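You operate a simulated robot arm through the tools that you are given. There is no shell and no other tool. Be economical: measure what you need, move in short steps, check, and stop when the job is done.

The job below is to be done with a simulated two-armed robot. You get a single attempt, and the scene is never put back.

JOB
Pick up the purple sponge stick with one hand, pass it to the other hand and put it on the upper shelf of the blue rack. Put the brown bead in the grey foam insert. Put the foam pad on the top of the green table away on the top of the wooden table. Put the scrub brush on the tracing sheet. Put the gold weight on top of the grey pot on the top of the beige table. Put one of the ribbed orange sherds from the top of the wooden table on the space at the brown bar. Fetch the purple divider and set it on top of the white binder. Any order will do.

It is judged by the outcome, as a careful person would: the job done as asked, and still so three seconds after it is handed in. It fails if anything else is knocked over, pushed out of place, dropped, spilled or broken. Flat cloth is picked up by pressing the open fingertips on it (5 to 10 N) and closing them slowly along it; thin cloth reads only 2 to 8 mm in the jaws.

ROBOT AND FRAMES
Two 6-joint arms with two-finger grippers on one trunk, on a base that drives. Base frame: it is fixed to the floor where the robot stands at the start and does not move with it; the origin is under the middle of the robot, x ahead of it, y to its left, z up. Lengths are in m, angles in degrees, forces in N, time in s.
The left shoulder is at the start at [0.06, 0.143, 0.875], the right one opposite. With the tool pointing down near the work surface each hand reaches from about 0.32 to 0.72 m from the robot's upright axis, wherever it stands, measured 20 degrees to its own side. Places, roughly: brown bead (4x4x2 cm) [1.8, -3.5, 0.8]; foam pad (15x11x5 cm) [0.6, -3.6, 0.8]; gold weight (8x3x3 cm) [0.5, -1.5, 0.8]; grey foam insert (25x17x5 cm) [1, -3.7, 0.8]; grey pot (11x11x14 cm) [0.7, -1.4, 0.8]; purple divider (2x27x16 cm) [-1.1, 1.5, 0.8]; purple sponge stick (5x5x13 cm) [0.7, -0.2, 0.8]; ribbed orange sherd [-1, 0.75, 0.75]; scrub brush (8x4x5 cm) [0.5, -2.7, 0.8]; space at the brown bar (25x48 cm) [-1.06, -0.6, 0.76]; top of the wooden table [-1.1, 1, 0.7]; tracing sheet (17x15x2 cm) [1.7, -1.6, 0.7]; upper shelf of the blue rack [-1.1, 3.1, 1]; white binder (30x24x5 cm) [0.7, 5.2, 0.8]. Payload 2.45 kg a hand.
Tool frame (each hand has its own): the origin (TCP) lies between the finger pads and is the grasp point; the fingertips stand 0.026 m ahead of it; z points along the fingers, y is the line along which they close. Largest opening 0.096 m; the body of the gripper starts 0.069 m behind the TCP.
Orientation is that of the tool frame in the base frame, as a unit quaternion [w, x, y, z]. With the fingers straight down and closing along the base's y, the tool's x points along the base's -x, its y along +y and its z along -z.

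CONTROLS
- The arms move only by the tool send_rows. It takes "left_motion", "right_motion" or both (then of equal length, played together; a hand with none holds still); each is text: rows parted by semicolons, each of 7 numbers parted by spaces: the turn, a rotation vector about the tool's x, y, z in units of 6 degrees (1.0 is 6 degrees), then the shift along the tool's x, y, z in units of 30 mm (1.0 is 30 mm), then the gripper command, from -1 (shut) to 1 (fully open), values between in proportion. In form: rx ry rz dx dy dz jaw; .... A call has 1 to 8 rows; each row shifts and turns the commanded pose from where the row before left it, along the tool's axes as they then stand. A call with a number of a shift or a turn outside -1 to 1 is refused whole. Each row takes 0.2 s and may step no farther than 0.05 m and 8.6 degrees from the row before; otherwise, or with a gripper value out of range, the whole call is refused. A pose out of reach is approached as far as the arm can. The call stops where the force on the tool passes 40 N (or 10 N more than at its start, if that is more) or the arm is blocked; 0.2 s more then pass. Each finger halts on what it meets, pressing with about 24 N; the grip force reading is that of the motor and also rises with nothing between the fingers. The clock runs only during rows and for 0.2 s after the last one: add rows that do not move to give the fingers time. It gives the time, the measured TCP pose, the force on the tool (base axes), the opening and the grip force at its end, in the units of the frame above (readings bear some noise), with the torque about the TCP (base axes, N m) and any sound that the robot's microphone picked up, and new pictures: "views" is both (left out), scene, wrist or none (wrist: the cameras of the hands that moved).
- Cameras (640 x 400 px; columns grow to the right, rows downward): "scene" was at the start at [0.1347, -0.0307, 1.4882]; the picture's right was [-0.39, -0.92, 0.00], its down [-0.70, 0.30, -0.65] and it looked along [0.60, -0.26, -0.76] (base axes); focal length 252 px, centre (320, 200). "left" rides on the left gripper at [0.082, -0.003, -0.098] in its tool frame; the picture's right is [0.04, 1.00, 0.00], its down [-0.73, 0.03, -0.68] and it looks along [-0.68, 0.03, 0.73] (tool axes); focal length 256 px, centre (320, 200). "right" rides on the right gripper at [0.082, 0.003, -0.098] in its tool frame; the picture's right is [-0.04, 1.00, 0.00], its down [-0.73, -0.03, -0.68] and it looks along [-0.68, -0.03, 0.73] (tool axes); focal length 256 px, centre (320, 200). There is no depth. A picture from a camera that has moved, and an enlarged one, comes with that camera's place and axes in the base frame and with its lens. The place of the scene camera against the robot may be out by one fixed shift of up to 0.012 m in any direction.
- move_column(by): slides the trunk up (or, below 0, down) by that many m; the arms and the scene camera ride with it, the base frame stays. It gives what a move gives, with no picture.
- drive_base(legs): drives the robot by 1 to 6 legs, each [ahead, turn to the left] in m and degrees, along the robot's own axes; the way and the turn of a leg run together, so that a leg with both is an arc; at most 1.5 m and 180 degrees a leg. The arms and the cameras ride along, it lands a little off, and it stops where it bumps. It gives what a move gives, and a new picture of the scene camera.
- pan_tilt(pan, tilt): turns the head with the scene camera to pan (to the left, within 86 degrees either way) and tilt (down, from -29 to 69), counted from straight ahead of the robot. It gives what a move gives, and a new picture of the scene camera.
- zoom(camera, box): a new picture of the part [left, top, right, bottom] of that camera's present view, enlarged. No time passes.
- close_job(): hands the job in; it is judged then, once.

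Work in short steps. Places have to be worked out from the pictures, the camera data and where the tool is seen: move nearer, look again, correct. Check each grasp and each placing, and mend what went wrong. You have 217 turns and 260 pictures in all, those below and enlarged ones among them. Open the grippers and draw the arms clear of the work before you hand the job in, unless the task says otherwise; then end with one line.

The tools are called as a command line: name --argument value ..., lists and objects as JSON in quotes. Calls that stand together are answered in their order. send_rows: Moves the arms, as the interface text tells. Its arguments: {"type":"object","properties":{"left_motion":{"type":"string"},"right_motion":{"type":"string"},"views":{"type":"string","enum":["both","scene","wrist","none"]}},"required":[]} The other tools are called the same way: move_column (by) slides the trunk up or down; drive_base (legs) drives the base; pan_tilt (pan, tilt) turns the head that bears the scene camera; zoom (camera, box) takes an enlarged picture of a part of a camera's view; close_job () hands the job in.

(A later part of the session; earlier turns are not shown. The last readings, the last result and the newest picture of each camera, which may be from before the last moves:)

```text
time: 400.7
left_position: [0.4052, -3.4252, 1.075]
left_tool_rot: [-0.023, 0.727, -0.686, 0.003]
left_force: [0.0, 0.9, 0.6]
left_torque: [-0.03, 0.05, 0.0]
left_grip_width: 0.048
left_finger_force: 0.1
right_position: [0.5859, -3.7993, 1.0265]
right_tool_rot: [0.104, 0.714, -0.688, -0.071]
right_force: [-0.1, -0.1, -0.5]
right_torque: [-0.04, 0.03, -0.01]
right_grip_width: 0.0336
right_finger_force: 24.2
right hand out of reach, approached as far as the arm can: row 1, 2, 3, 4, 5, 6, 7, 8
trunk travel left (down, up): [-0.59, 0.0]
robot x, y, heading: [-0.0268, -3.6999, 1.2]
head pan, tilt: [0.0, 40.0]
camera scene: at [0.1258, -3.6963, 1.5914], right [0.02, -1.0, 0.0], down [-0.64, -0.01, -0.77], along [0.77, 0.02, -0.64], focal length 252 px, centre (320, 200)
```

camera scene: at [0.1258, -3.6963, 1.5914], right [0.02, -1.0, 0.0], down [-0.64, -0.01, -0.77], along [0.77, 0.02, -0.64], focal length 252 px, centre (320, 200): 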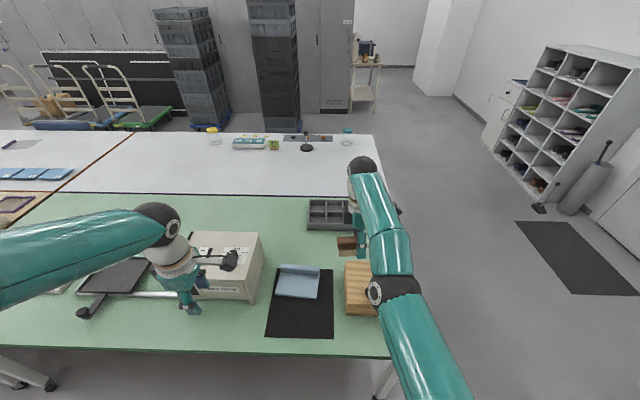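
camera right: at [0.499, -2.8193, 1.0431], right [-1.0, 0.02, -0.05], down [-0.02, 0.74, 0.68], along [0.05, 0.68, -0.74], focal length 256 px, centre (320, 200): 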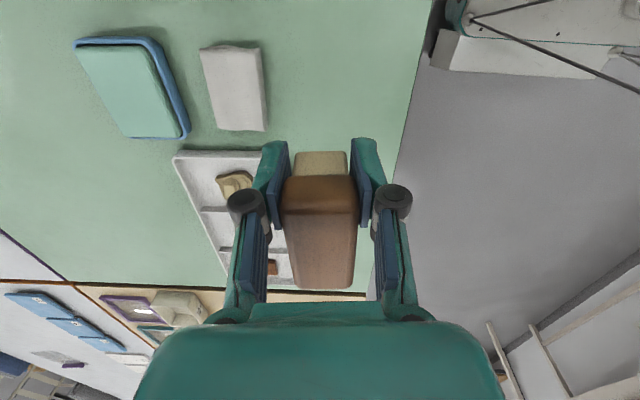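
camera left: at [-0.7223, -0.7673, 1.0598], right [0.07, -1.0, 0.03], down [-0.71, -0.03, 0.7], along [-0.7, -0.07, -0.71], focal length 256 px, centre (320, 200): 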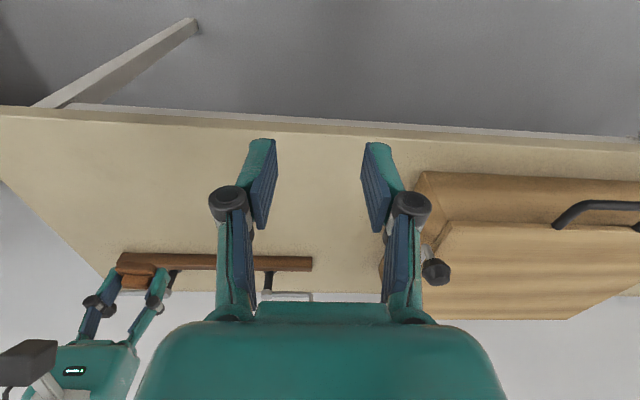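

send_rows --right_motion "-1 0 0 0 0 0.2 -0.6;-1 0 0 0 0 0.4 -0.6;-1 0 0 0 0.3 0.7 -0.6;0 0 0 0 0.6 0.6 -0.6;0 0 0 0 0.9 0 -0.6;0 0 0 0.3 0.9 -0.2 -0.6;0 0 0 0.5 0.9 -0.2 -0.6;0 0 0 0.5 0.8 -0.2 -0.6" --views "none"

```text
time: 402.5
left_position: [0.4033, -3.4237, 1.0753]
left_tool_rot: [-0.023, 0.726, -0.687, 0.003]
left_force: [-0.3, 0.0, 0.2]
left_torque: [-0.02, -0.04, -0.02]
left_grip_width: 0.0477
left_finger_force: 0.0
right_position: [0.4275, -3.8456, 1.0566]
right_tool_rot: [0.213, 0.69, -0.669, -0.178]
right_force: [-1.3, 0.6, -0.2]
right_torque: [-0.05, -0.01, 0.02]
right_grip_width: 0.034
right_finger_force: 23.9
right hand out of reach, approached as far as the arm can: row 1, 2, 3
trunk travel left (down, up): [-0.59, 0.0]
robot x, y, heading: [-0.0232, -3.7027, 1.1]
head pan, tilt: [0.0, 40.0]
```

Freed. Straighten the right tool, and bring the left hand across toward the pad's ridge.

send_rows --right_motion "1 0 0 0 0 0 -0.6;1 0 0 0 0 0 -0.6;1 0 0 0 0 0 -0.6;1 0 0 0 0 0 -0.6;1 0 0 0 0 0 -0.6;0 0 0 0 0 0 -0.6;0 0 0 0 0 0 -0.6" --left_motion "0 0 0 1 -0.5 0.2 0.2;0 0 0 1 -0.5 0.2 0.2;0 0 0 1 -0.5 0.2 0.2;0 0 0 1 -0.5 0.2 0.2;0 0 0 1 -0.5 0.2 0.2;0 0 0 1 -0.5 0.2 0.2;0 0 0 0.6 -0.5 0.2 0.2" --views "none"

send_rows --left_motion "0 0 0 0 -0.9 0.7 0.2;0 0 0 0 -0.9 0.7 0.2;0 0 0 0 -0.9 0.7 0.2;0 0 0 0 -0.9 0.7 0.2;0 0 0 0 -0.7 0.3 0.2;0 0 0 0 0 0 0.2" --views "both"

```text
time: 404.1
left_position: [0.5221, -3.6118, 1.0321]
left_tool_rot: [-0.022, 0.727, -0.687, 0.003]
left_force: [0.1, 0.2, 0.7]
left_torque: [0.03, -0.01, -0.02]
left_grip_width: 0.0576
left_finger_force: 0.1
right_position: [0.4291, -3.8456, 1.0566]
right_tool_rot: [0.028, 0.722, -0.692, 0.002]
right_force: [-0.5, -0.5, -1.3]
right_torque: [-0.03, 0.02, 0.0]
right_grip_width: 0.034
right_finger_force: 24.3
trunk travel left (down, up): [-0.59, 0.0]
robot x, y, heading: [-0.023, -3.6991, 1.0]
head pan, tilt: [0.0, 40.0]
```

```text
time: 405.5
left_position: [0.6515, -3.6037, 0.9462]
left_tool_rot: [-0.023, 0.726, -0.687, 0.003]
left_force: [-0.5, -0.6, -0.5]
left_torque: [-0.03, -0.04, -0.02]
left_grip_width: 0.0575
left_finger_force: 0.0
right_position: [0.4289, -3.845, 1.057]
right_tool_rot: [0.028, 0.721, -0.692, 0.002]
right_force: [0.8, 0.0, 0.4]
right_torque: [-0.01, 0.0, -0.01]
right_grip_width: 0.0337
right_finger_force: 24.3
trunk travel left (down, up): [-0.59, 0.0]
robot x, y, heading: [-0.0233, -3.7035, 1.3]
head pan, tilt: [0.0, 40.0]
camera scene: at [0.1247, -3.6961, 1.5915], right [0.02, -1.0, 0.0], down [-0.64, -0.01, -0.77], along [0.77, 0.02, -0.64], focal length 252 px, centre (320, 200)
camera left: at [0.6576, -3.6892, 1.0419], right [-0.99, -0.1, -0.04], down [-0.09, 0.71, 0.7], along [-0.04, 0.7, -0.72], focal length 256 px, centre (320, 200)
```

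scene: 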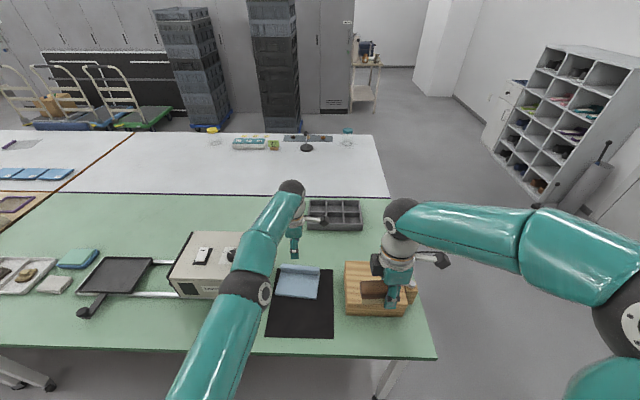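
left: 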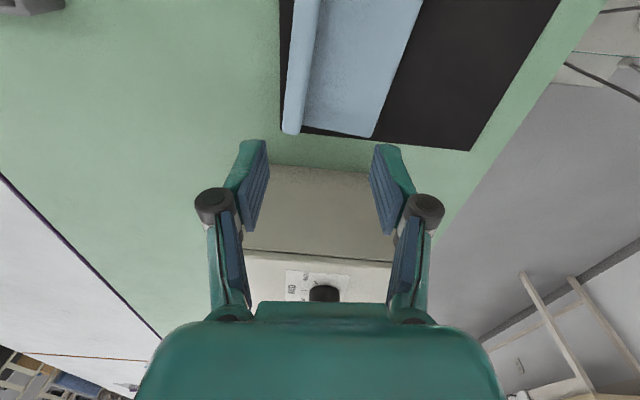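

Ridge runs along y at x≈0.68, centre y≈-3.61. Shift +x 3 cm, lower by trunk 0.10 and look.

send_rows --left_motion "0 0 0 0.2 -0.95 0 0.2;0 0 0 0 0 0 0.2" --views "none"

move_column --by -0.1

zoom --camera "left" --box '[0, 0, 640, 400]'

```text
time: 406.1
left_position: [0.6529, -3.6044, 0.9449]
left_tool_rot: [-0.021, 0.727, -0.686, 0.003]
left_force: [0.4, -0.7, -0.1]
left_torque: [-0.01, 0.02, -0.01]
left_grip_width: 0.0577
left_finger_force: 0.0
left hand out of reach, approached as far as the arm can: row 1
right_position: [0.43, -3.8456, 1.0562]
right_tool_rot: [0.027, 0.721, -0.692, 0.002]
right_force: [0.1, -0.7, -0.5]
right_torque: [-0.04, -0.02, 0.01]
right_grip_width: 0.0338
right_finger_force: 24.1
trunk travel left (down, up): [-0.59, 0.0]
robot x, y, heading: [-0.0262, -3.6991, 1.0]
head pan, tilt: [0.0, 40.0]
```

```text
time: 407.5
left_position: [0.6531, -3.6039, 0.8469]
left_tool_rot: [-0.023, 0.727, -0.687, 0.003]
left_force: [0.2, 0.3, 0.8]
left_torque: [0.0, -0.02, 0.0]
left_grip_width: 0.0575
left_finger_force: 0.1
right_position: [0.4283, -3.8438, 0.9569]
right_tool_rot: [0.029, 0.721, -0.692, 0.002]
right_force: [-0.1, -0.5, -0.6]
right_torque: [-0.01, 0.01, -0.02]
right_grip_width: 0.034
right_finger_force: 24.0
trunk travel left (down, up): [-0.49, 0.1]
robot x, y, heading: [-0.0208, -3.6984, 1.1]
head pan, tilt: [0.0, 40.0]
```

```text
1.00 times, centred on (320, 200) of left (not enlarged: the box is as wide or as high as the picture)
camera zoom: at [0.6581, -3.6895, 0.9422], right [-0.99, -0.1, -0.04], down [-0.1, 0.71, 0.7], along [-0.04, 0.7, -0.72], focal length 256 px, centre (320, 200)
```

zoom: 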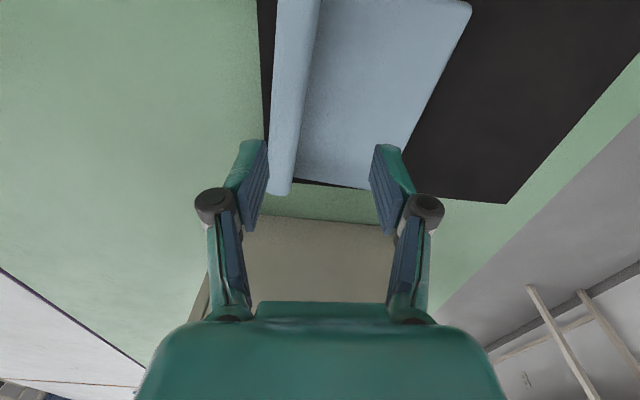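

drive_base --legs '[[0.028, 0]]'

move_column --by -0.045

zoom --camera "left" --box '[0, 0, 640, 400]'

```text
time: 408.3
left_position: [0.6832, -3.6035, 0.8443]
left_tool_rot: [-0.021, 0.727, -0.687, 0.002]
left_force: [-0.3, 0.7, -1.0]
left_torque: [0.01, 0.02, 0.04]
left_grip_width: 0.0574
left_finger_force: 0.1
right_position: [0.4596, -3.8447, 0.9559]
right_tool_rot: [0.029, 0.721, -0.692, 0.001]
right_force: [1.1, 0.6, -1.4]
right_torque: [-0.03, 0.06, -0.01]
right_grip_width: 0.0338
right_finger_force: 24.0
trunk travel left (down, up): [-0.49, 0.1]
robot x, y, heading: [0.0019, -3.698, 1.5]
head pan, tilt: [0.0, 40.0]
camera scene: at [0.157, -3.6957, 1.491], right [0.02, -1.0, 0.0], down [-0.65, -0.01, -0.76], along [0.76, 0.02, -0.65], focal length 252 px, centre (320, 200)
```

scene: 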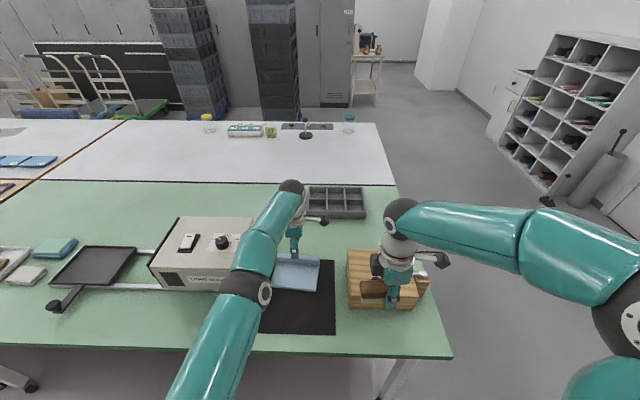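

```text
time: 409.2
left_position: [0.6817, -3.6032, 0.8011]
left_tool_rot: [-0.023, 0.727, -0.686, 0.003]
left_force: [1.0, 0.4, 0.5]
left_torque: [0.0, 0.0, 0.01]
left_grip_width: 0.0574
left_finger_force: 0.1
right_position: [0.457, -3.8447, 0.9124]
right_tool_rot: [0.029, 0.721, -0.692, 0.002]
right_force: [0.4, 0.1, -0.6]
right_torque: [0.0, 0.01, 0.01]
right_grip_width: 0.0337
right_finger_force: 23.6
trunk travel left (down, up): [-0.445, 0.145]
robot x, y, heading: [0.0043, -3.6965, 1.5]
head pan, tilt: [0.0, 40.0]
```

```text
1.00 times, centred on (320, 200) of left (not enlarged: the box is as wide or as high as the picture)
camera zoom: at [0.6864, -3.6888, 0.8973], right [-0.99, -0.1, -0.04], down [-0.1, 0.71, 0.7], along [-0.04, 0.7, -0.72], focal length 256 px, centre (320, 200)
```

zoom: 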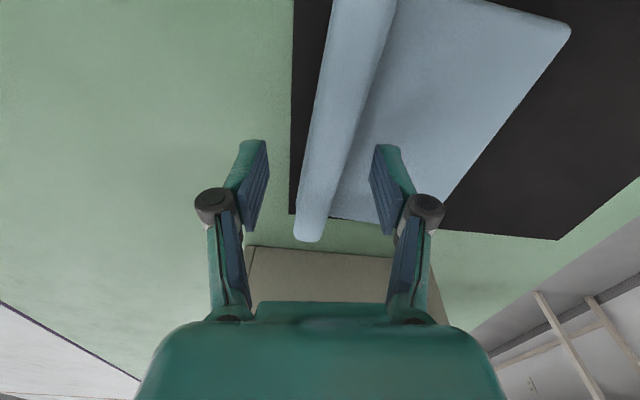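

Ridge is between the jaws. Raise the right hand for safety, lower 15 mm and close the left.

send_rows --right_motion "0 0 0 0 0 -0.9 -0.6;0 0 0 0 0 -0.9 -0.6;0 0 0 0 0 0 -0.6" --views "none"

move_column --by -0.015

send_rows --left_motion "0 0 0 0 0 0 0;0 0 0 0 0 0 -0.3;0 0 0 0 0 0 -0.6;0 0 0 0 0 0 -0.9;0 0 0 0 0 0 -1;0 0 0 0 0 0 -1" --views "wrist"

```text
time: 410.0
left_position: [0.681, -3.6031, 0.8019]
left_tool_rot: [-0.022, 0.726, -0.687, 0.003]
left_force: [-0.7, -0.1, -0.2]
left_torque: [0.02, -0.04, 0.0]
left_grip_width: 0.0578
left_finger_force: 0.1
right_position: [0.4603, -3.8435, 0.9658]
right_tool_rot: [0.029, 0.721, -0.692, 0.001]
right_force: [-0.1, 0.4, -1.2]
right_torque: [-0.01, 0.01, 0.01]
right_grip_width: 0.0341
right_finger_force: 24.3
trunk travel left (down, up): [-0.445, 0.145]
robot x, y, heading: [0.0016, -3.6973, 1.4]
head pan, tilt: [0.0, 40.0]
```

```text
time: 410.6
left_position: [0.6808, -3.6039, 0.7865]
left_tool_rot: [-0.022, 0.727, -0.686, 0.003]
left_force: [0.2, 0.1, 0.6]
left_torque: [-0.04, -0.02, 0.03]
left_grip_width: 0.0578
left_finger_force: 0.1
right_position: [0.4601, -3.8436, 0.9503]
right_tool_rot: [0.028, 0.721, -0.692, 0.002]
right_force: [0.4, -0.6, -0.7]
right_torque: [0.0, -0.03, 0.01]
right_grip_width: 0.0339
right_finger_force: 23.6
trunk travel left (down, up): [-0.43, 0.16]
robot x, y, heading: [0.0011, -3.6988, 1.1]
head pan, tilt: [0.0, 40.0]
```

```text
time: 412.0
left_position: [0.6807, -3.6028, 0.7857]
left_tool_rot: [-0.023, 0.727, -0.686, 0.003]
left_force: [-0.1, -1.1, 3.9]
left_torque: [-0.07, 0.41, 0.16]
left_grip_width: 0.0202
left_finger_force: 24.0
right_position: [0.4601, -3.8442, 0.9506]
right_tool_rot: [0.028, 0.721, -0.693, 0.002]
right_force: [-0.4, 0.3, -2.3]
right_torque: [-0.01, 0.01, 0.03]
right_grip_width: 0.034
right_finger_force: 23.7
trunk travel left (down, up): [-0.43, 0.16]
robot x, y, heading: [0.0085, -3.7, 1.1]
head pan, tilt: [0.0, 40.0]
camera left: at [0.6862, -3.689, 0.8828], right [-0.99, -0.1, -0.04], down [-0.1, 0.71, 0.7], along [-0.04, 0.7, -0.72], focal length 256 px, centre (320, 200)
```

left: 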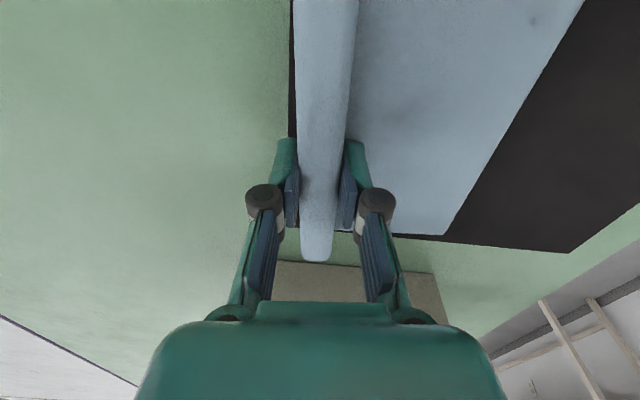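

Gripped the pad's ridge (20 mm). Lift by the trunk and back off.

move_column --by 0.155

drive_base --legs '[[-0.35, 0]]'

```text
time: 413.8
left_position: [0.6811, -3.6038, 0.9416]
left_tool_rot: [-0.022, 0.727, -0.687, 0.003]
left_force: [-0.4, -0.5, -0.2]
left_torque: [0.03, 0.01, 0.02]
left_grip_width: 0.0203
left_finger_force: 23.9
right_position: [0.4606, -3.8436, 1.1046]
right_tool_rot: [0.029, 0.721, -0.692, 0.001]
right_force: [-0.3, 0.7, -0.7]
right_torque: [-0.01, -0.01, 0.0]
right_grip_width: 0.0341
right_finger_force: 24.1
trunk travel left (down, up): [-0.585, 0.005]
robot x, y, heading: [0.004, -3.6976, 1.0]
head pan, tilt: [0.0, 40.0]
```

```text
time: 416.1
left_position: [0.3272, -3.6119, 0.9413]
left_tool_rot: [-0.022, 0.726, -0.687, 0.003]
left_force: [-0.7, 0.0, 0.7]
left_torque: [0.01, -0.06, 0.01]
left_grip_width: 0.0199
left_finger_force: 24.1
right_position: [0.1058, -3.8516, 1.1059]
right_tool_rot: [0.029, 0.722, -0.692, 0.003]
right_force: [0.2, 0.4, -1.1]
right_torque: [-0.02, -0.03, 0.0]
right_grip_width: 0.0342
right_finger_force: 23.8
trunk travel left (down, up): [-0.585, 0.005]
robot x, y, heading: [-0.35, -3.7052, 1.3]
head pan, tilt: [0.0, 40.0]
camera scene: at [-0.2005, -3.7034, 1.5865], right [0.02, -1.0, 0.0], down [-0.64, -0.01, -0.77], along [0.77, 0.02, -0.64], focal length 252 px, centre (320, 200)
```

scene: 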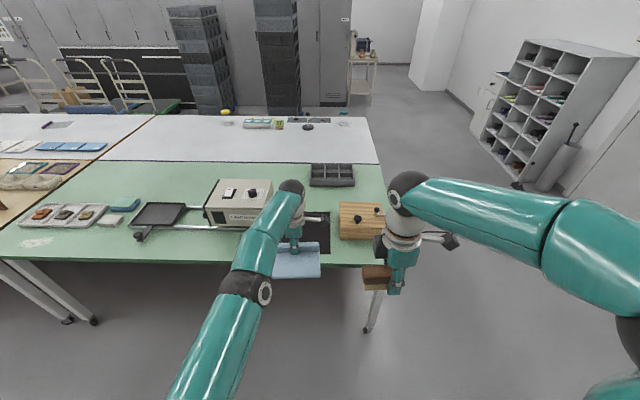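

Pad held in the left, brush in the right. I'll go around the south end to the far aisle: brush → tracing sheet, bead → insert, then the pad at last. First bring the left hand in, then drive.

send_rows --left_motion "0 0 0 -0.67 0.8 -0.33 -1;0 0 0 -0.67 0.8 -0.33 -1;0 0 0 -0.67 0.8 -0.33 -1;0 0 0 -0.67 0.8 -0.33 -1;0 0 0 -0.67 0.8 -0.33 -1;0 0 0 -0.67 0.8 -0.33 -1;0 0 0 -0.67 0.8 -0.33 -1" --views "none"

drive_base --legs '[[-0.1, -45], [0.2, -46], [0.4, 0], [0.5, 45], [0.5, 45], [1.5, 0]]'

```text
time: 417.7
left_position: [0.1491, -3.4852, 1.0095]
left_tool_rot: [-0.024, 0.727, -0.686, 0.004]
left_force: [1.0, 0.1, 0.0]
left_torque: [-0.01, -0.03, -0.03]
left_grip_width: 0.02
left_finger_force: 24.3
right_position: [0.1051, -3.8517, 1.1066]
right_tool_rot: [0.028, 0.721, -0.692, 0.002]
right_force: [0.2, 0.2, -0.6]
right_torque: [-0.01, 0.0, -0.03]
right_grip_width: 0.0339
right_finger_force: 24.0
trunk travel left (down, up): [-0.585, 0.005]
robot x, y, heading: [-0.348, -3.7099, 1.1]
head pan, tilt: [0.0, 40.0]
```

```text
time: 422.6
left_position: [-0.1371, -4.3424, 1.0078]
left_tool_rot: [0.015, -0.035, 0.999, -0.017]
left_force: [-1.6, -0.2, -1.0]
left_torque: [0.02, -0.06, 0.04]
left_grip_width: 0.0199
left_finger_force: 23.9
right_position: [-0.5031, -4.3058, 1.1057]
right_tool_rot: [-0.02, -0.028, 0.999, 0.021]
right_force: [-1.4, -0.2, -2.3]
right_torque: [0.04, -0.06, -0.02]
right_grip_width: 0.0339
right_finger_force: 23.6
trunk travel left (down, up): [-0.585, 0.005]
robot x, y, heading: [-0.3049, -3.8394, -90.3]
head pan, tilt: [0.0, 40.0]
stopped in leg 2: the robot was blocked; the commanded pose is now the measured one
camera scene: at [-0.3062, -3.9907, 1.586], right [-1.0, 0.0, 0.0], down [0.0, 0.65, -0.76], along [0.0, -0.76, -0.65], focal length 252 px, centre (320, 200)
```

scene: 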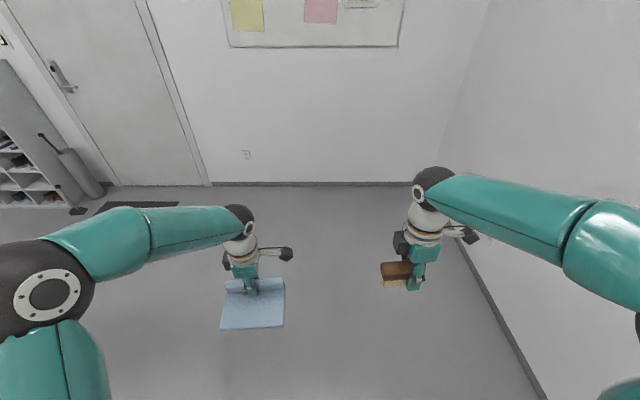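

drive_base --legs '[[0.55, 0], [0.5, 45], [0.5, 45], [1.4, 0]]'

```text
time: 437.5
left_position: [2.1969, -4.8183, 1.0083]
left_tool_rot: [-0.022, 0.733, -0.68, 0.002]
left_force: [-0.7, 0.0, -1.2]
left_torque: [0.0, 0.02, 0.02]
left_grip_width: 0.0201
left_finger_force: 23.3
right_position: [2.1582, -5.1855, 1.1071]
right_tool_rot: [0.028, 0.728, -0.685, 0.002]
right_force: [0.2, 1.0, -1.0]
right_torque: [-0.03, 0.0, -0.02]
right_grip_width: 0.0338
right_finger_force: 24.0
trunk travel left (down, up): [-0.585, 0.005]
robot x, y, heading: [1.6962, -4.9962, 0.3]
head pan, tilt: [0.0, 40.0]
camera scene: at [1.8467, -4.9904, 1.5864], right [0.0, -1.0, 0.0], down [-0.64, 0.0, -0.77], along [0.77, 0.0, -0.64], focal length 252 px, centre (320, 200)
```

scene: 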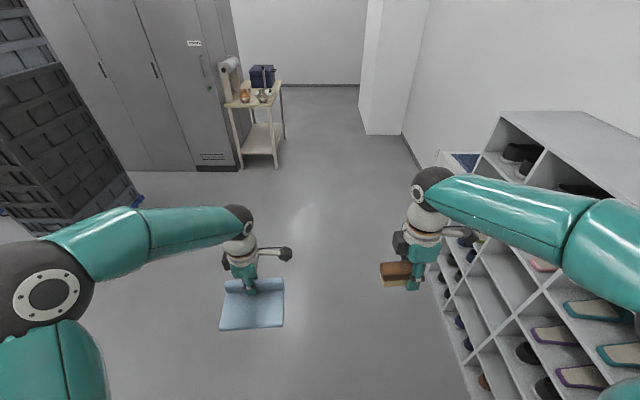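

drive_base --legs '[[0.2, 0], [0.5, 45], [0.5, 45], [1.4, 0], [1.2, 0]]'

```text
time: 456.7
left_position: [2.4184, -1.2814, 1.0101]
left_tool_rot: [-0.018, 0.999, 0.037, -0.014]
left_force: [0.8, 1.0, -1.1]
left_torque: [-0.02, 0.04, 0.0]
left_grip_width: 0.0197
left_finger_force: 24.5
right_position: [2.7851, -1.3171, 1.1071]
right_tool_rot: [0.019, 0.999, 0.03, 0.022]
right_force: [0.8, -0.2, -0.6]
right_torque: [0.0, -0.03, -0.02]
right_grip_width: 0.0338
right_finger_force: 24.0
trunk travel left (down, up): [-0.585, 0.005]
robot x, y, heading: [2.5933, -1.7809, 90.1]
head pan, tilt: [0.0, 40.0]
camera scene: at [2.5943, -1.6337, 1.5863], right [1.0, 0.0, 0.0], down [0.0, -0.64, -0.77], along [0.0, 0.77, -0.64], focal length 252 px, centre (320, 200)
```

scene: 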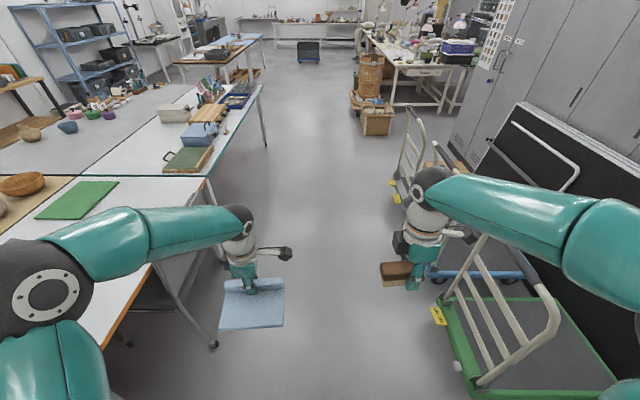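

Turn left to face the tables and the tracing sheet.

drive_base --legs '[[0, 91]]'

```text
time: 460.5
left_position: [2.0602, -1.8317, 1.0094]
left_tool_rot: [-0.006, 0.762, 0.647, -0.02]
left_force: [-0.4, 0.2, -0.7]
left_torque: [0.07, -0.03, -0.04]
left_grip_width: 0.0202
left_finger_force: 23.8
right_position: [2.1816, -1.4847, 1.1097]
right_tool_rot: [0.001, 0.767, 0.641, 0.03]
right_force: [-0.5, -1.6, -1.4]
right_torque: [0.12, -0.03, 0.01]
right_grip_width: 0.034
right_finger_force: 24.1
trunk travel left (down, up): [-0.585, 0.005]
robot x, y, heading: [2.604, -1.7177, 168.8]
head pan, tilt: [0.0, 40.0]
stopped in leg 1: the robot was blocked; the commanded pose is now the measured one
camera scene: at [2.4606, -1.6971, 1.5862], right [0.2, 0.98, 0.0], down [0.63, -0.12, -0.76], along [-0.75, 0.15, -0.64], focal length 252 px, centre (320, 200)
```

scene: 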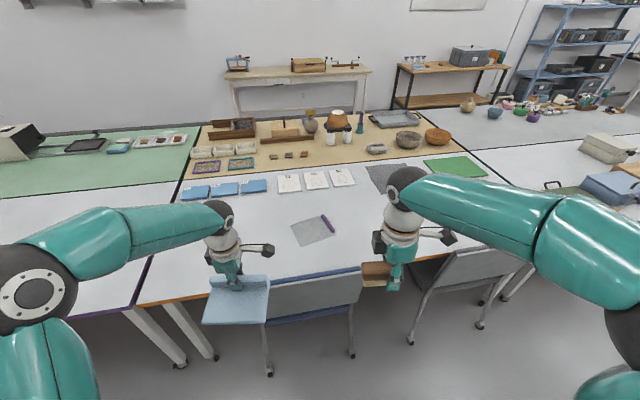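

Chairs stand at the table; the tracing sheet (with a purple pen) is at ≈(1.68,-1.56). I turn the remaining 11° and move closer carefully.

drive_base --legs '[[0.02, 14]]'

drive_base --legs '[[0.17, 0]]'

```text
time: 461.8
left_position: [2.0837, -1.9558, 1.0098]
left_tool_rot: [-0.003, 0.676, 0.736, -0.022]
left_force: [-0.4, 0.5, 0.2]
left_torque: [0.02, 0.0, 0.0]
left_grip_width: 0.02
left_finger_force: 23.8
right_position: [2.1169, -1.5887, 1.1084]
right_tool_rot: [-0.002, 0.682, 0.731, 0.029]
right_force: [-0.5, 0.3, -1.2]
right_torque: [0.04, -0.02, 0.0]
right_grip_width: 0.034
right_finger_force: 24.5
trunk travel left (down, up): [-0.585, 0.005]
robot x, y, heading: [2.5818, -1.7103, -177.2]
head pan, tilt: [0.0, 40.0]
camera scene: at [2.4389, -1.7154, 1.5863], right [-0.05, 1.0, 0.0], down [0.64, 0.03, -0.77], along [-0.76, -0.03, -0.64], focal length 252 px, centre (320, 200)
```

scene: 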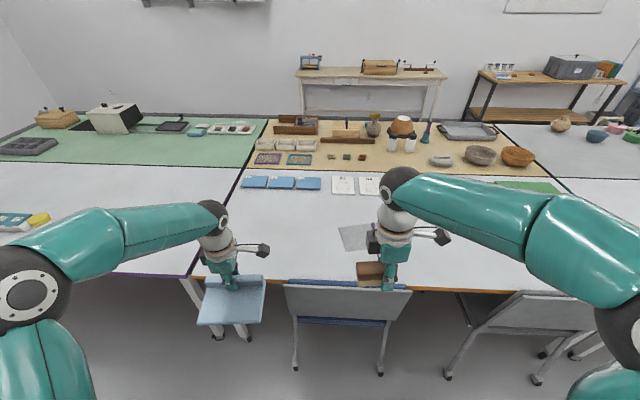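

```text
time: 463.3
left_position: [1.9082, -1.9607, 1.0103]
left_tool_rot: [-0.003, 0.678, 0.735, -0.021]
left_force: [-0.4, -0.5, -0.5]
left_torque: [-0.01, -0.04, 0.0]
left_grip_width: 0.02
left_finger_force: 23.6
right_position: [1.9434, -1.5943, 1.1079]
right_tool_rot: [-0.001, 0.684, 0.729, 0.029]
right_force: [-0.5, 0.2, -1.9]
right_torque: [0.04, -0.07, 0.0]
right_grip_width: 0.034
right_finger_force: 23.7
trunk travel left (down, up): [-0.585, 0.005]
robot x, y, heading: [2.4104, -1.7149, -177.8]
head pan, tilt: [0.0, 40.0]
camera scene: at [2.2645, -1.7224, 1.5861], right [-0.04, 1.0, 0.0], down [0.64, 0.02, -0.76], along [-0.76, -0.03, -0.64], focal length 252 px, centre (320, 200)
```

scene: 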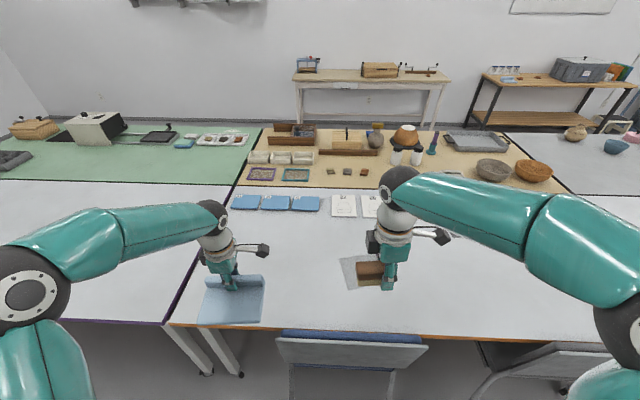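

Extend the right hand over the sheet while descending.

send_rows --right_motion "0 0 0 0 -1 0.8 -0.6;0 0 0 0 -1 0.8 -0.6;0 0 0 0 -1 0.8 -0.6;0 0 0 0 -1 0.8 -0.6;0 0 0 0 -1 0.8 -0.6;0 0 0 0 -1 0.8 -0.6;0 0 0 0 -1 0.8 -0.6;0 0 0 0 -0.9 0.8 -0.6" --views "both"

```text
time: 465.1
left_position: [1.9117, -1.9592, 1.0113]
left_tool_rot: [-0.003, 0.678, 0.735, -0.023]
left_force: [0.0, -0.3, -0.4]
left_torque: [-0.01, 0.07, 0.01]
left_grip_width: 0.0199
left_finger_force: 23.6
right_position: [1.7332, -1.5975, 0.9092]
right_tool_rot: [-0.002, 0.684, 0.729, 0.028]
right_force: [0.4, 0.0, 0.0]
right_torque: [-0.01, 0.02, 0.0]
right_grip_width: 0.034
right_finger_force: 23.4
right hand out of reach, approached as far as the arm can: row 8
trunk travel left (down, up): [-0.585, 0.005]
robot x, y, heading: [2.4068, -1.7168, -177.8]
head pan, tilt: [0.0, 40.0]
camera scene: at [2.2674, -1.7217, 1.5864], right [-0.04, 1.0, 0.0], down [0.64, 0.02, -0.77], along [-0.77, -0.03, -0.64], focal length 252 px, centre (320, 200)
camera right: at [1.7273, -1.5198, 1.0097], right [1.0, 0.02, 0.04], down [-0.01, -0.76, 0.65], along [0.04, -0.65, -0.76], focal length 256 px, centre (320, 200)
```

scene: 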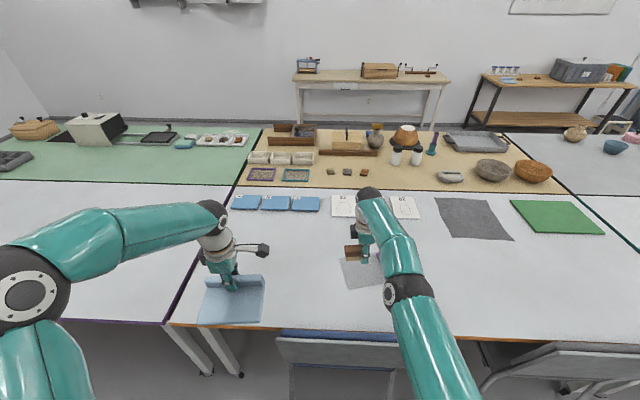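
right: 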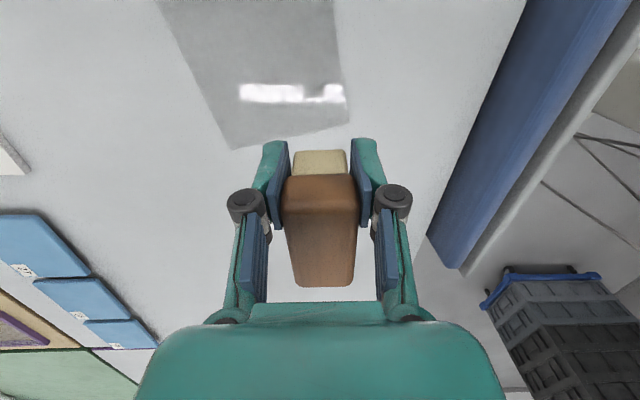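

The sheet spans x≈1.64–1.77, y≈-1.65 to -1.48; the brush extends ~3 cm to -y of the TCP. Shift to TCP (1.71,-1.565) and lower by trunk.

send_rows --right_motion "0 0 0 0.5 -0.1 0.4 -0.6;0 0 0 0.5 -0.4 0.2 -0.6;0 0 0 0 -0.4 0 -0.6;0 0 0 0 0 0 -0.6" --views "none"

move_column --by -0.085

zoom --camera "scene" --box '[290, 150, 430, 300]'

```text
time: 466.1
left_position: [1.9108, -1.9595, 1.0118]
left_tool_rot: [-0.002, 0.678, 0.735, -0.022]
left_force: [-0.4, -0.9, -0.7]
left_torque: [-0.03, -0.02, -0.04]
left_grip_width: 0.02
left_finger_force: 24.1
right_position: [1.7302, -1.5698, 0.8933]
right_tool_rot: [-0.002, 0.684, 0.729, 0.029]
right_force: [0.6, -0.4, -0.6]
right_torque: [0.01, -0.01, 0.01]
right_grip_width: 0.0337
right_finger_force: 23.8
right hand out of reach, approached as far as the arm can: row 2, 3
trunk travel left (down, up): [-0.585, 0.005]
robot x, y, heading: [2.4123, -1.7182, -177.7]
head pan, tilt: [0.0, 40.0]
```

```text
time: 467.3
left_position: [1.9099, -1.9605, 0.928]
left_tool_rot: [-0.002, 0.678, 0.735, -0.022]
left_force: [-0.8, 0.9, -0.3]
left_torque: [-0.02, 0.04, 0.01]
left_grip_width: 0.0197
left_finger_force: 24.5
right_position: [1.7299, -1.5701, 0.8078]
right_tool_rot: [-0.002, 0.684, 0.729, 0.028]
right_force: [-0.1, -0.7, -0.2]
right_torque: [0.04, -0.01, 0.01]
right_grip_width: 0.0338
right_finger_force: 24.3
trunk travel left (down, up): [-0.5, 0.09]
robot x, y, heading: [2.4103, -1.715, -178.0]
head pan, tilt: [0.0, 40.0]
```

```text
2.67 times, centred on (360, 225) of scene
camera zoom: at [2.2672, -1.7221, 1.5014], right [-0.04, 1.0, 0.0], down [0.64, 0.02, -0.77], along [-0.77, -0.03, -0.64], focal length 671 px, centre (213, 133)
```

zoom: 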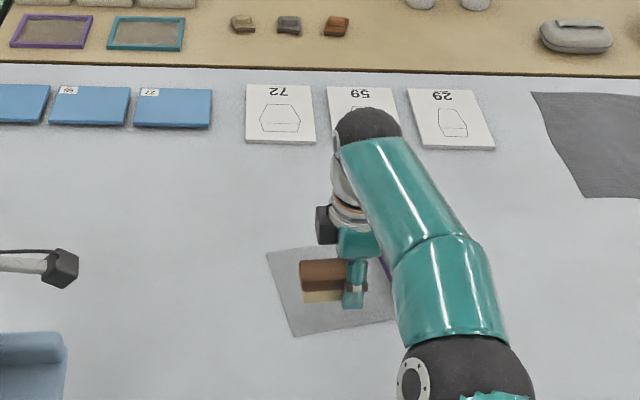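

Brush is over the sheet. Shift 1 cm to +y and lower to contact.

send_rows --right_motion "0 0 0 0.3 0 0.3 -0.6;0 0 0 0 0 0.3 -0.6;0 0 0 0 0 0.2 -0.6;0 0 0 0 0 0.1 -0.6;0 0 0 0 0 0.1 -0.6;0 0 0 0 0 0.1 -0.6;0 0 0 0 0 0 -0.6" --views "none"

```text
time: 468.9
left_position: [1.9102, -1.9607, 0.9274]
left_tool_rot: [-0.002, 0.678, 0.735, -0.022]
left_force: [-0.2, -0.3, 0.3]
left_torque: [0.0, 0.04, 0.01]
left_grip_width: 0.02
left_finger_force: 23.9
right_position: [1.7307, -1.5583, 0.7743]
right_tool_rot: [-0.003, 0.684, 0.729, 0.029]
right_force: [-0.3, 1.4, -0.2]
right_torque: [0.0, 0.0, -0.02]
right_grip_width: 0.0338
right_finger_force: 23.7
trunk travel left (down, up): [-0.5, 0.09]
robot x, y, heading: [2.4093, -1.7163, -178.0]
head pan, tilt: [0.0, 40.0]
```

send_rows --right_motion "0 0 0 0 0 0.1 -0.6;0 0 0 0 0 0.1 -0.6;0 0 0 0 0 0.1 -0.6;0 0 0 0 0 0.08 -0.6;0 0 0 0 0 0.08 -0.6;0 0 0 0 0 0 -0.6" --views "none"

```text
time: 470.3
left_position: [1.9142, -1.9602, 0.9288]
left_tool_rot: [-0.005, 0.678, 0.735, -0.023]
left_force: [-0.2, 0.1, -0.8]
left_torque: [0.03, 0.03, 0.03]
left_grip_width: 0.0201
left_finger_force: 24.0
right_position: [1.7298, -1.5583, 0.7694]
right_tool_rot: [-0.007, 0.684, 0.729, 0.023]
right_force: [-3.4, -2.0, 36.8]
right_torque: [-0.69, 0.7, 0.08]
right_grip_width: 0.0343
right_finger_force: 24.1
trunk travel left (down, up): [-0.5, 0.09]
robot x, y, heading: [2.4104, -1.7162, -177.5]
head pan, tilt: [0.0, 40.0]
```

Contact. Unload, release and raise.

send_rows --right_motion "0 0 0 0 0 -0.2 -0.5;0 0 0 0 0 0 -0.2;0 0 0 0 0 0 0.1;0 0 0 0 0 0 0.1;0 0 0 0 0 -0.5 0.1;0 0 0 0 0.2 -0.9 0.1;0 0 0 0 0.6 -0.9 0.1;0 0 0 0 1 -0.9 0.1" --views "none"

send_rows --right_motion "0 0 0 0 1 -0.8 0;0 0 0 0 1 -0.8 0;0 0 0 0 1 -0.8 0;0 0 0 0 1 0 0" --views "wrist"

```text
time: 472.1
left_position: [1.9108, -1.9599, 0.9269]
left_tool_rot: [-0.003, 0.678, 0.734, -0.023]
left_force: [0.0, -0.3, -0.1]
left_torque: [0.0, 0.04, 0.01]
left_grip_width: 0.02
left_finger_force: 24.4
right_position: [1.7824, -1.5609, 0.8645]
right_tool_rot: [-0.003, 0.684, 0.729, 0.027]
right_force: [-0.3, 0.5, 0.8]
right_torque: [-0.04, 0.01, -0.02]
right_grip_width: 0.0528
right_finger_force: 0.1
trunk travel left (down, up): [-0.5, 0.09]
robot x, y, heading: [2.4132, -1.7167, -177.9]
head pan, tilt: [0.0, 40.0]
```

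```text
time: 473.1
left_position: [1.9102, -1.9601, 0.9271]
left_tool_rot: [-0.003, 0.678, 0.734, -0.023]
left_force: [0.0, -0.1, -0.5]
left_torque: [0.01, 0.0, -0.03]
left_grip_width: 0.02
left_finger_force: 24.4
right_position: [1.9, -1.5576, 0.9444]
right_tool_rot: [-0.002, 0.684, 0.729, 0.027]
right_force: [-0.2, 0.5, -1.1]
right_torque: [0.02, 0.01, 0.01]
right_grip_width: 0.0476
right_finger_force: 0.0
trunk travel left (down, up): [-0.5, 0.09]
robot x, y, heading: [2.4128, -1.7169, -177.8]
head pan, tilt: [0.0, 40.0]
camera right: at [1.8949, -1.4804, 1.0471], right [1.0, 0.02, 0.04], down [-0.01, -0.76, 0.65], along [0.04, -0.65, -0.76], focal length 256 px, centre (320, 200)
```

right: 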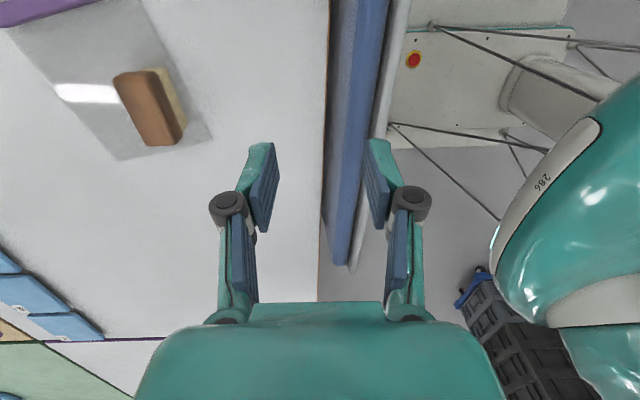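

Brush lies on the tracing sheet. Raise the trunk and drive to the bead.

move_column --by 0.085

drive_base --legs '[[-0.45, 45], [0.45, 45], [1.25, 0], [0.25, -45], [0.25, -46]]'

```text
time: 474.3
left_position: [1.9105, -1.9607, 1.012]
left_tool_rot: [-0.003, 0.678, 0.735, -0.022]
left_force: [0.9, -0.5, 0.2]
left_torque: [0.03, -0.02, -0.01]
left_grip_width: 0.02
left_finger_force: 24.1
right_position: [1.9006, -1.5579, 1.0298]
right_tool_rot: [-0.002, 0.684, 0.729, 0.028]
right_force: [0.0, 0.0, -0.2]
right_torque: [0.0, 0.0, -0.04]
right_grip_width: 0.048
right_finger_force: 0.1
trunk travel left (down, up): [-0.585, 0.005]
robot x, y, heading: [2.4099, -1.7158, -177.6]
head pan, tilt: [0.0, 40.0]
```

```text
time: 490.1
left_position: [1.8738, -3.7228, 1.0118]
left_tool_rot: [-0.003, 0.703, 0.711, -0.023]
left_force: [-0.4, 0.5, -0.5]
left_torque: [-0.13, 0.01, 0.0]
left_grip_width: 0.0201
left_finger_force: 23.9
right_position: [1.8908, -3.3219, 1.0297]
right_tool_rot: [0.0, 0.708, 0.706, 0.027]
right_force: [0.0, 1.4, 0.2]
right_torque: [-0.13, -0.03, -0.02]
right_grip_width: 0.0482
right_finger_force: 0.1
trunk travel left (down, up): [-0.585, 0.005]
robot x, y, heading: [2.3903, -3.5602, 179.5]
head pan, tilt: [0.0, 40.0]
camera scene: at [2.2447, -3.5544, 1.5864], right [0.01, 1.0, 0.0], down [0.64, -0.01, -0.77], along [-0.77, 0.01, -0.64], focal length 252 px, centre (320, 200)
```

scene: 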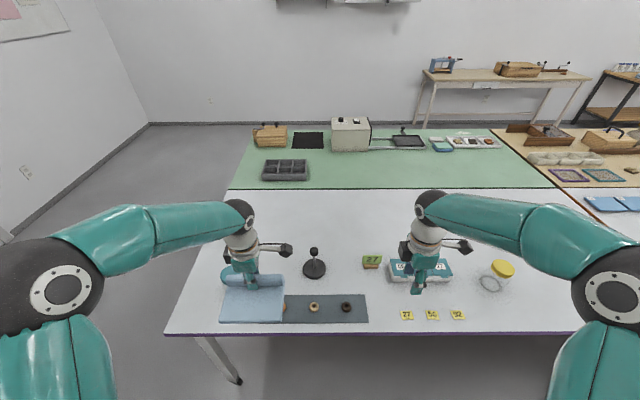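

zoom --camera "scene" --box '[270, 285, 380, 330]'

```text
5.82 times, centred on (325, 308) of scene
camera zoom: at [2.2447, -3.5544, 1.5864], right [0.01, 1.0, 0.0], down [0.64, -0.01, -0.77], along [-0.77, 0.01, -0.64], focal length 1464 px, centre (291, -426)
```

zoom: 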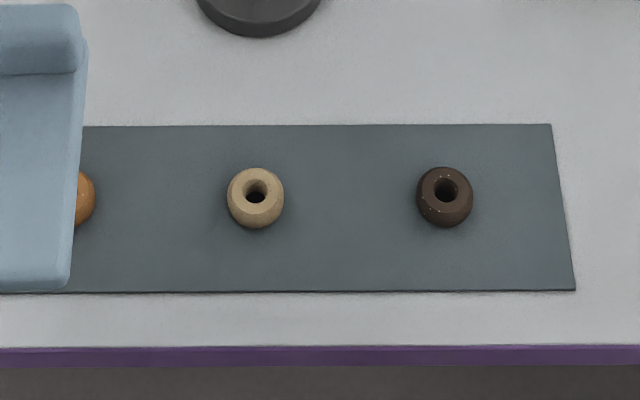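

The dark brown bead is at ≈(1.823,-3.46). Move the right hand above it.

send_rows --right_motion "0 0 0 -0.7 -0.3 0.5 0.2;0 0 0 -0.7 -0.3 0.7 0.2;0 0 0 -0.7 -0.3 0.7 0.2;0 0 0 -0.7 -0.3 0.7 0.2;0 0 0 -0.7 -0.35 0.7 0.2;0 0 0 -0.6 -0.35 0.8 0.2;0 0 0 -0.5 -0.35 0.8 0.2;0 0 0 0 0 0.3 0.2" --views "wrist"

```text
time: 491.9
left_position: [1.8745, -3.7266, 1.0124]
left_tool_rot: [-0.005, 0.702, 0.712, -0.022]
left_force: [0.8, 0.8, 0.1]
left_torque: [-0.05, 0.03, 0.06]
left_grip_width: 0.02
left_finger_force: 23.7
right_position: [1.8268, -3.455, 0.8647]
right_tool_rot: [-0.001, 0.708, 0.706, 0.028]
right_force: [-0.2, 0.7, 0.0]
right_torque: [-0.05, -0.01, 0.0]
right_grip_width: 0.0577
right_finger_force: 0.1
trunk travel left (down, up): [-0.585, 0.005]
robot x, y, heading: [2.391, -3.5595, 179.3]
head pan, tilt: [0.0, 40.0]
camera right: at [1.8267, -3.3774, 0.9666], right [1.0, -0.05, 0.04], down [-0.06, -0.76, 0.65], along [0.0, -0.65, -0.76], focal length 256 px, centre (320, 200)
```

right: 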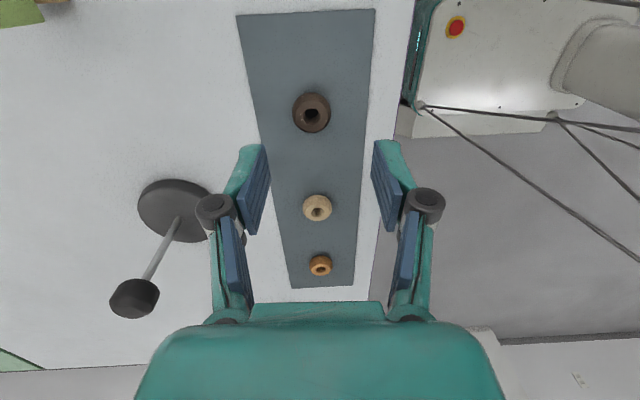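

Aligned. Lower with the trunk 8 cm and close.

move_column --by -0.08

send_rows --right_motion "0 0 0 0 0 0 0.2;0 0 0 0 0 0 -0.1;0 0 0 0 0 0 -0.4;0 0 0 0 0 0 -0.6;0 0 0 0 0 0 -0.6" --views "wrist"

```text
time: 493.1
left_position: [1.875, -3.7271, 0.9312]
left_tool_rot: [-0.003, 0.703, 0.711, -0.022]
left_force: [0.3, -0.1, -2.1]
left_torque: [-0.01, 0.02, 0.0]
left_grip_width: 0.0199
left_finger_force: 24.2
right_position: [1.8274, -3.456, 0.7859]
right_tool_rot: [-0.001, 0.708, 0.705, 0.028]
right_force: [-0.3, -0.1, -0.2]
right_torque: [0.0, 0.01, -0.02]
right_grip_width: 0.0574
right_finger_force: 0.0
trunk travel left (down, up): [-0.505, 0.085]
robot x, y, heading: [2.3878, -3.5623, 179.2]
head pan, tilt: [0.0, 40.0]
```

```text
time: 494.3
left_position: [1.8735, -3.7274, 0.9318]
left_tool_rot: [-0.003, 0.703, 0.711, -0.022]
left_force: [1.0, -1.1, 0.5]
left_torque: [-0.01, -0.01, 0.01]
left_grip_width: 0.02
left_finger_force: 24.4
right_position: [1.8283, -3.4551, 0.7859]
right_tool_rot: [-0.001, 0.709, 0.705, 0.029]
right_force: [-0.1, -0.1, -0.6]
right_torque: [-0.01, -0.02, 0.0]
right_grip_width: 0.0194
right_finger_force: 0.0
trunk travel left (down, up): [-0.505, 0.085]
robot x, y, heading: [2.3862, -3.5596, 179.4]
head pan, tilt: [0.0, 40.0]
camera right: at [1.8268, -3.3778, 0.8866], right [1.0, -0.04, 0.04], down [-0.06, -0.76, 0.65], along [0.0, -0.65, -0.76], focal length 256 px, centre (320, 200)
```

right: 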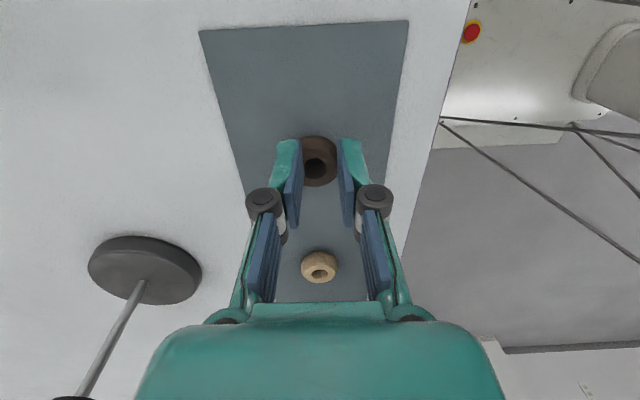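

Closed just above the bead. Open, lower 15 mm, and close again.

send_rows --right_motion "0 0 0 0 0 0 0;0 0 0 0 0 0 0.2;0 0 0 -0.1 0 0 0.2" --views "none"

move_column --by -0.015

send_rows --right_motion "0 0 0 0 0 0 0.2;0 0 0 0 0 0 -0.1;0 0 0 0 0 0 -0.4;0 0 0 0 0 0 -0.6;0 0 0 0 0 0 -0.6" --views "none"

```text
time: 495.1
left_position: [1.874, -3.7272, 0.9318]
left_tool_rot: [-0.003, 0.703, 0.711, -0.023]
left_force: [-0.8, 0.2, -0.3]
left_torque: [0.04, 0.05, 0.02]
left_grip_width: 0.0199
left_finger_force: 24.0
right_position: [1.8267, -3.4586, 0.7856]
right_tool_rot: [-0.002, 0.709, 0.705, 0.03]
right_force: [0.0, 0.4, 0.0]
right_torque: [0.01, -0.01, 0.0]
right_grip_width: 0.0576
right_finger_force: 0.1
trunk travel left (down, up): [-0.505, 0.085]
robot x, y, heading: [2.3873, -3.5603, 179.4]
head pan, tilt: [0.0, 40.0]
```

```text
time: 495.8
left_position: [1.8763, -3.7277, 0.9167]
left_tool_rot: [-0.003, 0.702, 0.711, -0.023]
left_force: [0.1, 0.0, -0.8]
left_torque: [-0.03, 0.02, 0.0]
left_grip_width: 0.0202
left_finger_force: 24.1
right_position: [1.8269, -3.4591, 0.7708]
right_tool_rot: [-0.001, 0.709, 0.705, 0.029]
right_force: [0.1, -0.1, -1.0]
right_torque: [-0.01, 0.0, 0.0]
right_grip_width: 0.0576
right_finger_force: 0.1
trunk travel left (down, up): [-0.49, 0.1]
robot x, y, heading: [2.3863, -3.5558, 179.4]
head pan, tilt: [0.0, 40.0]
```

```text
time: 496.9
left_position: [1.8747, -3.7261, 0.9167]
left_tool_rot: [-0.004, 0.703, 0.711, -0.022]
left_force: [0.9, 0.2, -0.9]
left_torque: [0.02, 0.01, 0.0]
left_grip_width: 0.0201
left_finger_force: 23.8
right_position: [1.8272, -3.4597, 0.7709]
right_tool_rot: [-0.001, 0.708, 0.706, 0.028]
right_force: [-0.1, -0.7, 1.0]
right_torque: [0.0, 0.03, 0.0]
right_grip_width: 0.0326
right_finger_force: 24.3
trunk travel left (down, up): [-0.49, 0.1]
robot x, y, heading: [2.387, -3.5656, 179.2]
head pan, tilt: [0.0, 40.0]
```

Bead gripped (32.6 mm). Lift and drive around to the south end of the green table.

move_column --by 0.095

send_rows --right_motion "0 0 0 0 0 -0.9 -0.6;0 0 0 0 0 -0.9 -0.6;0 0 0 0 0 -0.9 -0.6;0 0 0 0 0.5 0 -0.6" --views "wrist"

drive_base --legs '[[-0.3, 0], [-0.2, 45], [0.3, 45], [0.6, 0], [0.5, -45], [0.5, -45]]'

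```text
time: 498.2
left_position: [1.875, -3.7258, 1.0121]
left_tool_rot: [-0.004, 0.703, 0.711, -0.023]
left_force: [-0.3, -0.9, 0.6]
left_torque: [0.0, -0.01, 0.0]
left_grip_width: 0.02
left_finger_force: 24.4
right_position: [1.8266, -3.46, 0.8648]
right_tool_rot: [-0.001, 0.709, 0.705, 0.028]
right_force: [-0.1, 0.0, 0.7]
right_torque: [-0.01, 0.01, 0.02]
right_grip_width: 0.0323
right_finger_force: 24.5
trunk travel left (down, up): [-0.585, 0.005]
robot x, y, heading: [2.3905, -3.5629, 179.4]
head pan, tilt: [0.0, 40.0]
```

```text
time: 499.2
left_position: [1.8745, -3.7268, 1.0128]
left_tool_rot: [-0.005, 0.703, 0.711, -0.022]
left_force: [0.2, -0.9, -0.3]
left_torque: [0.0, 0.04, -0.02]
left_grip_width: 0.02
left_finger_force: 24.1
right_position: [1.8396, -3.4617, 0.9483]
right_tool_rot: [-0.001, 0.708, 0.705, 0.029]
right_force: [-0.2, -0.3, -1.4]
right_torque: [-0.01, -0.01, -0.01]
right_grip_width: 0.0323
right_finger_force: 24.2
trunk travel left (down, up): [-0.585, 0.005]
robot x, y, heading: [2.3874, -3.5581, 179.6]
head pan, tilt: [0.0, 40.0]
camera right: at [1.8389, -3.3842, 1.0494], right [1.0, -0.04, 0.04], down [-0.06, -0.76, 0.65], along [0.0, -0.65, -0.76], focal length 256 px, centre (320, 200)
```

right: 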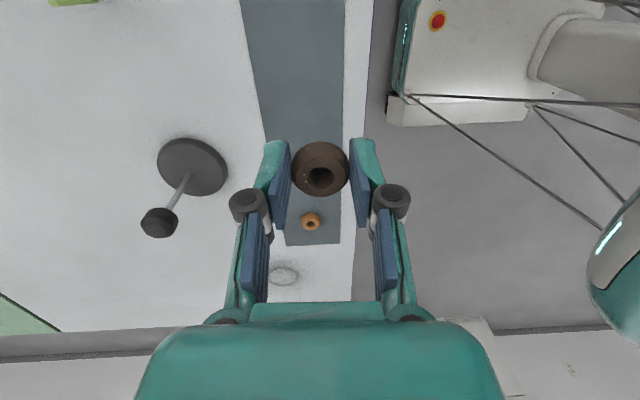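

```text
time: 503.0
left_position: [2.4256, -3.9493, 1.0119]
left_tool_rot: [-0.002, 0.498, 0.867, -0.022]
left_force: [1.0, -0.8, -0.5]
left_torque: [0.12, 0.06, -0.02]
left_grip_width: 0.02
left_finger_force: 24.2
right_position: [2.263, -3.739, 0.9501]
right_tool_rot: [-0.011, 0.503, 0.864, 0.03]
right_force: [0.4, -1.4, -0.1]
right_torque: [0.09, 0.09, -0.01]
right_grip_width: 0.0324
right_finger_force: 24.1
trunk travel left (down, up): [-0.585, 0.005]
robot x, y, heading: [2.7827, -3.5363, -157.8]
head pan, tilt: [0.0, 40.0]
stopped in leg 2: the robot was blocked; the commanded pose is now the measured one
camera scene: at [2.6539, -3.5983, 1.5867], right [-0.38, 0.93, 0.01], down [0.59, 0.25, -0.77], along [-0.71, -0.29, -0.64], focal length 252 px, centre (320, 200)
```

scene: 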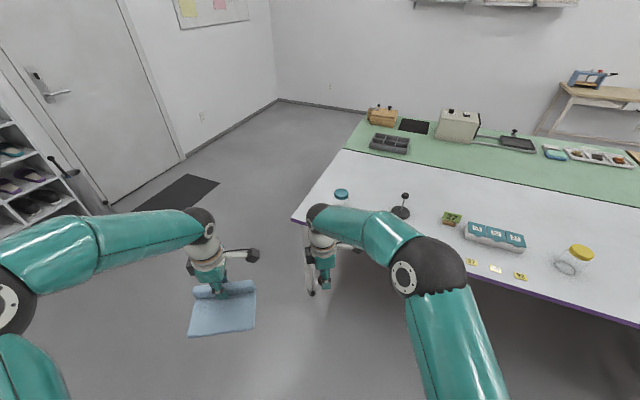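

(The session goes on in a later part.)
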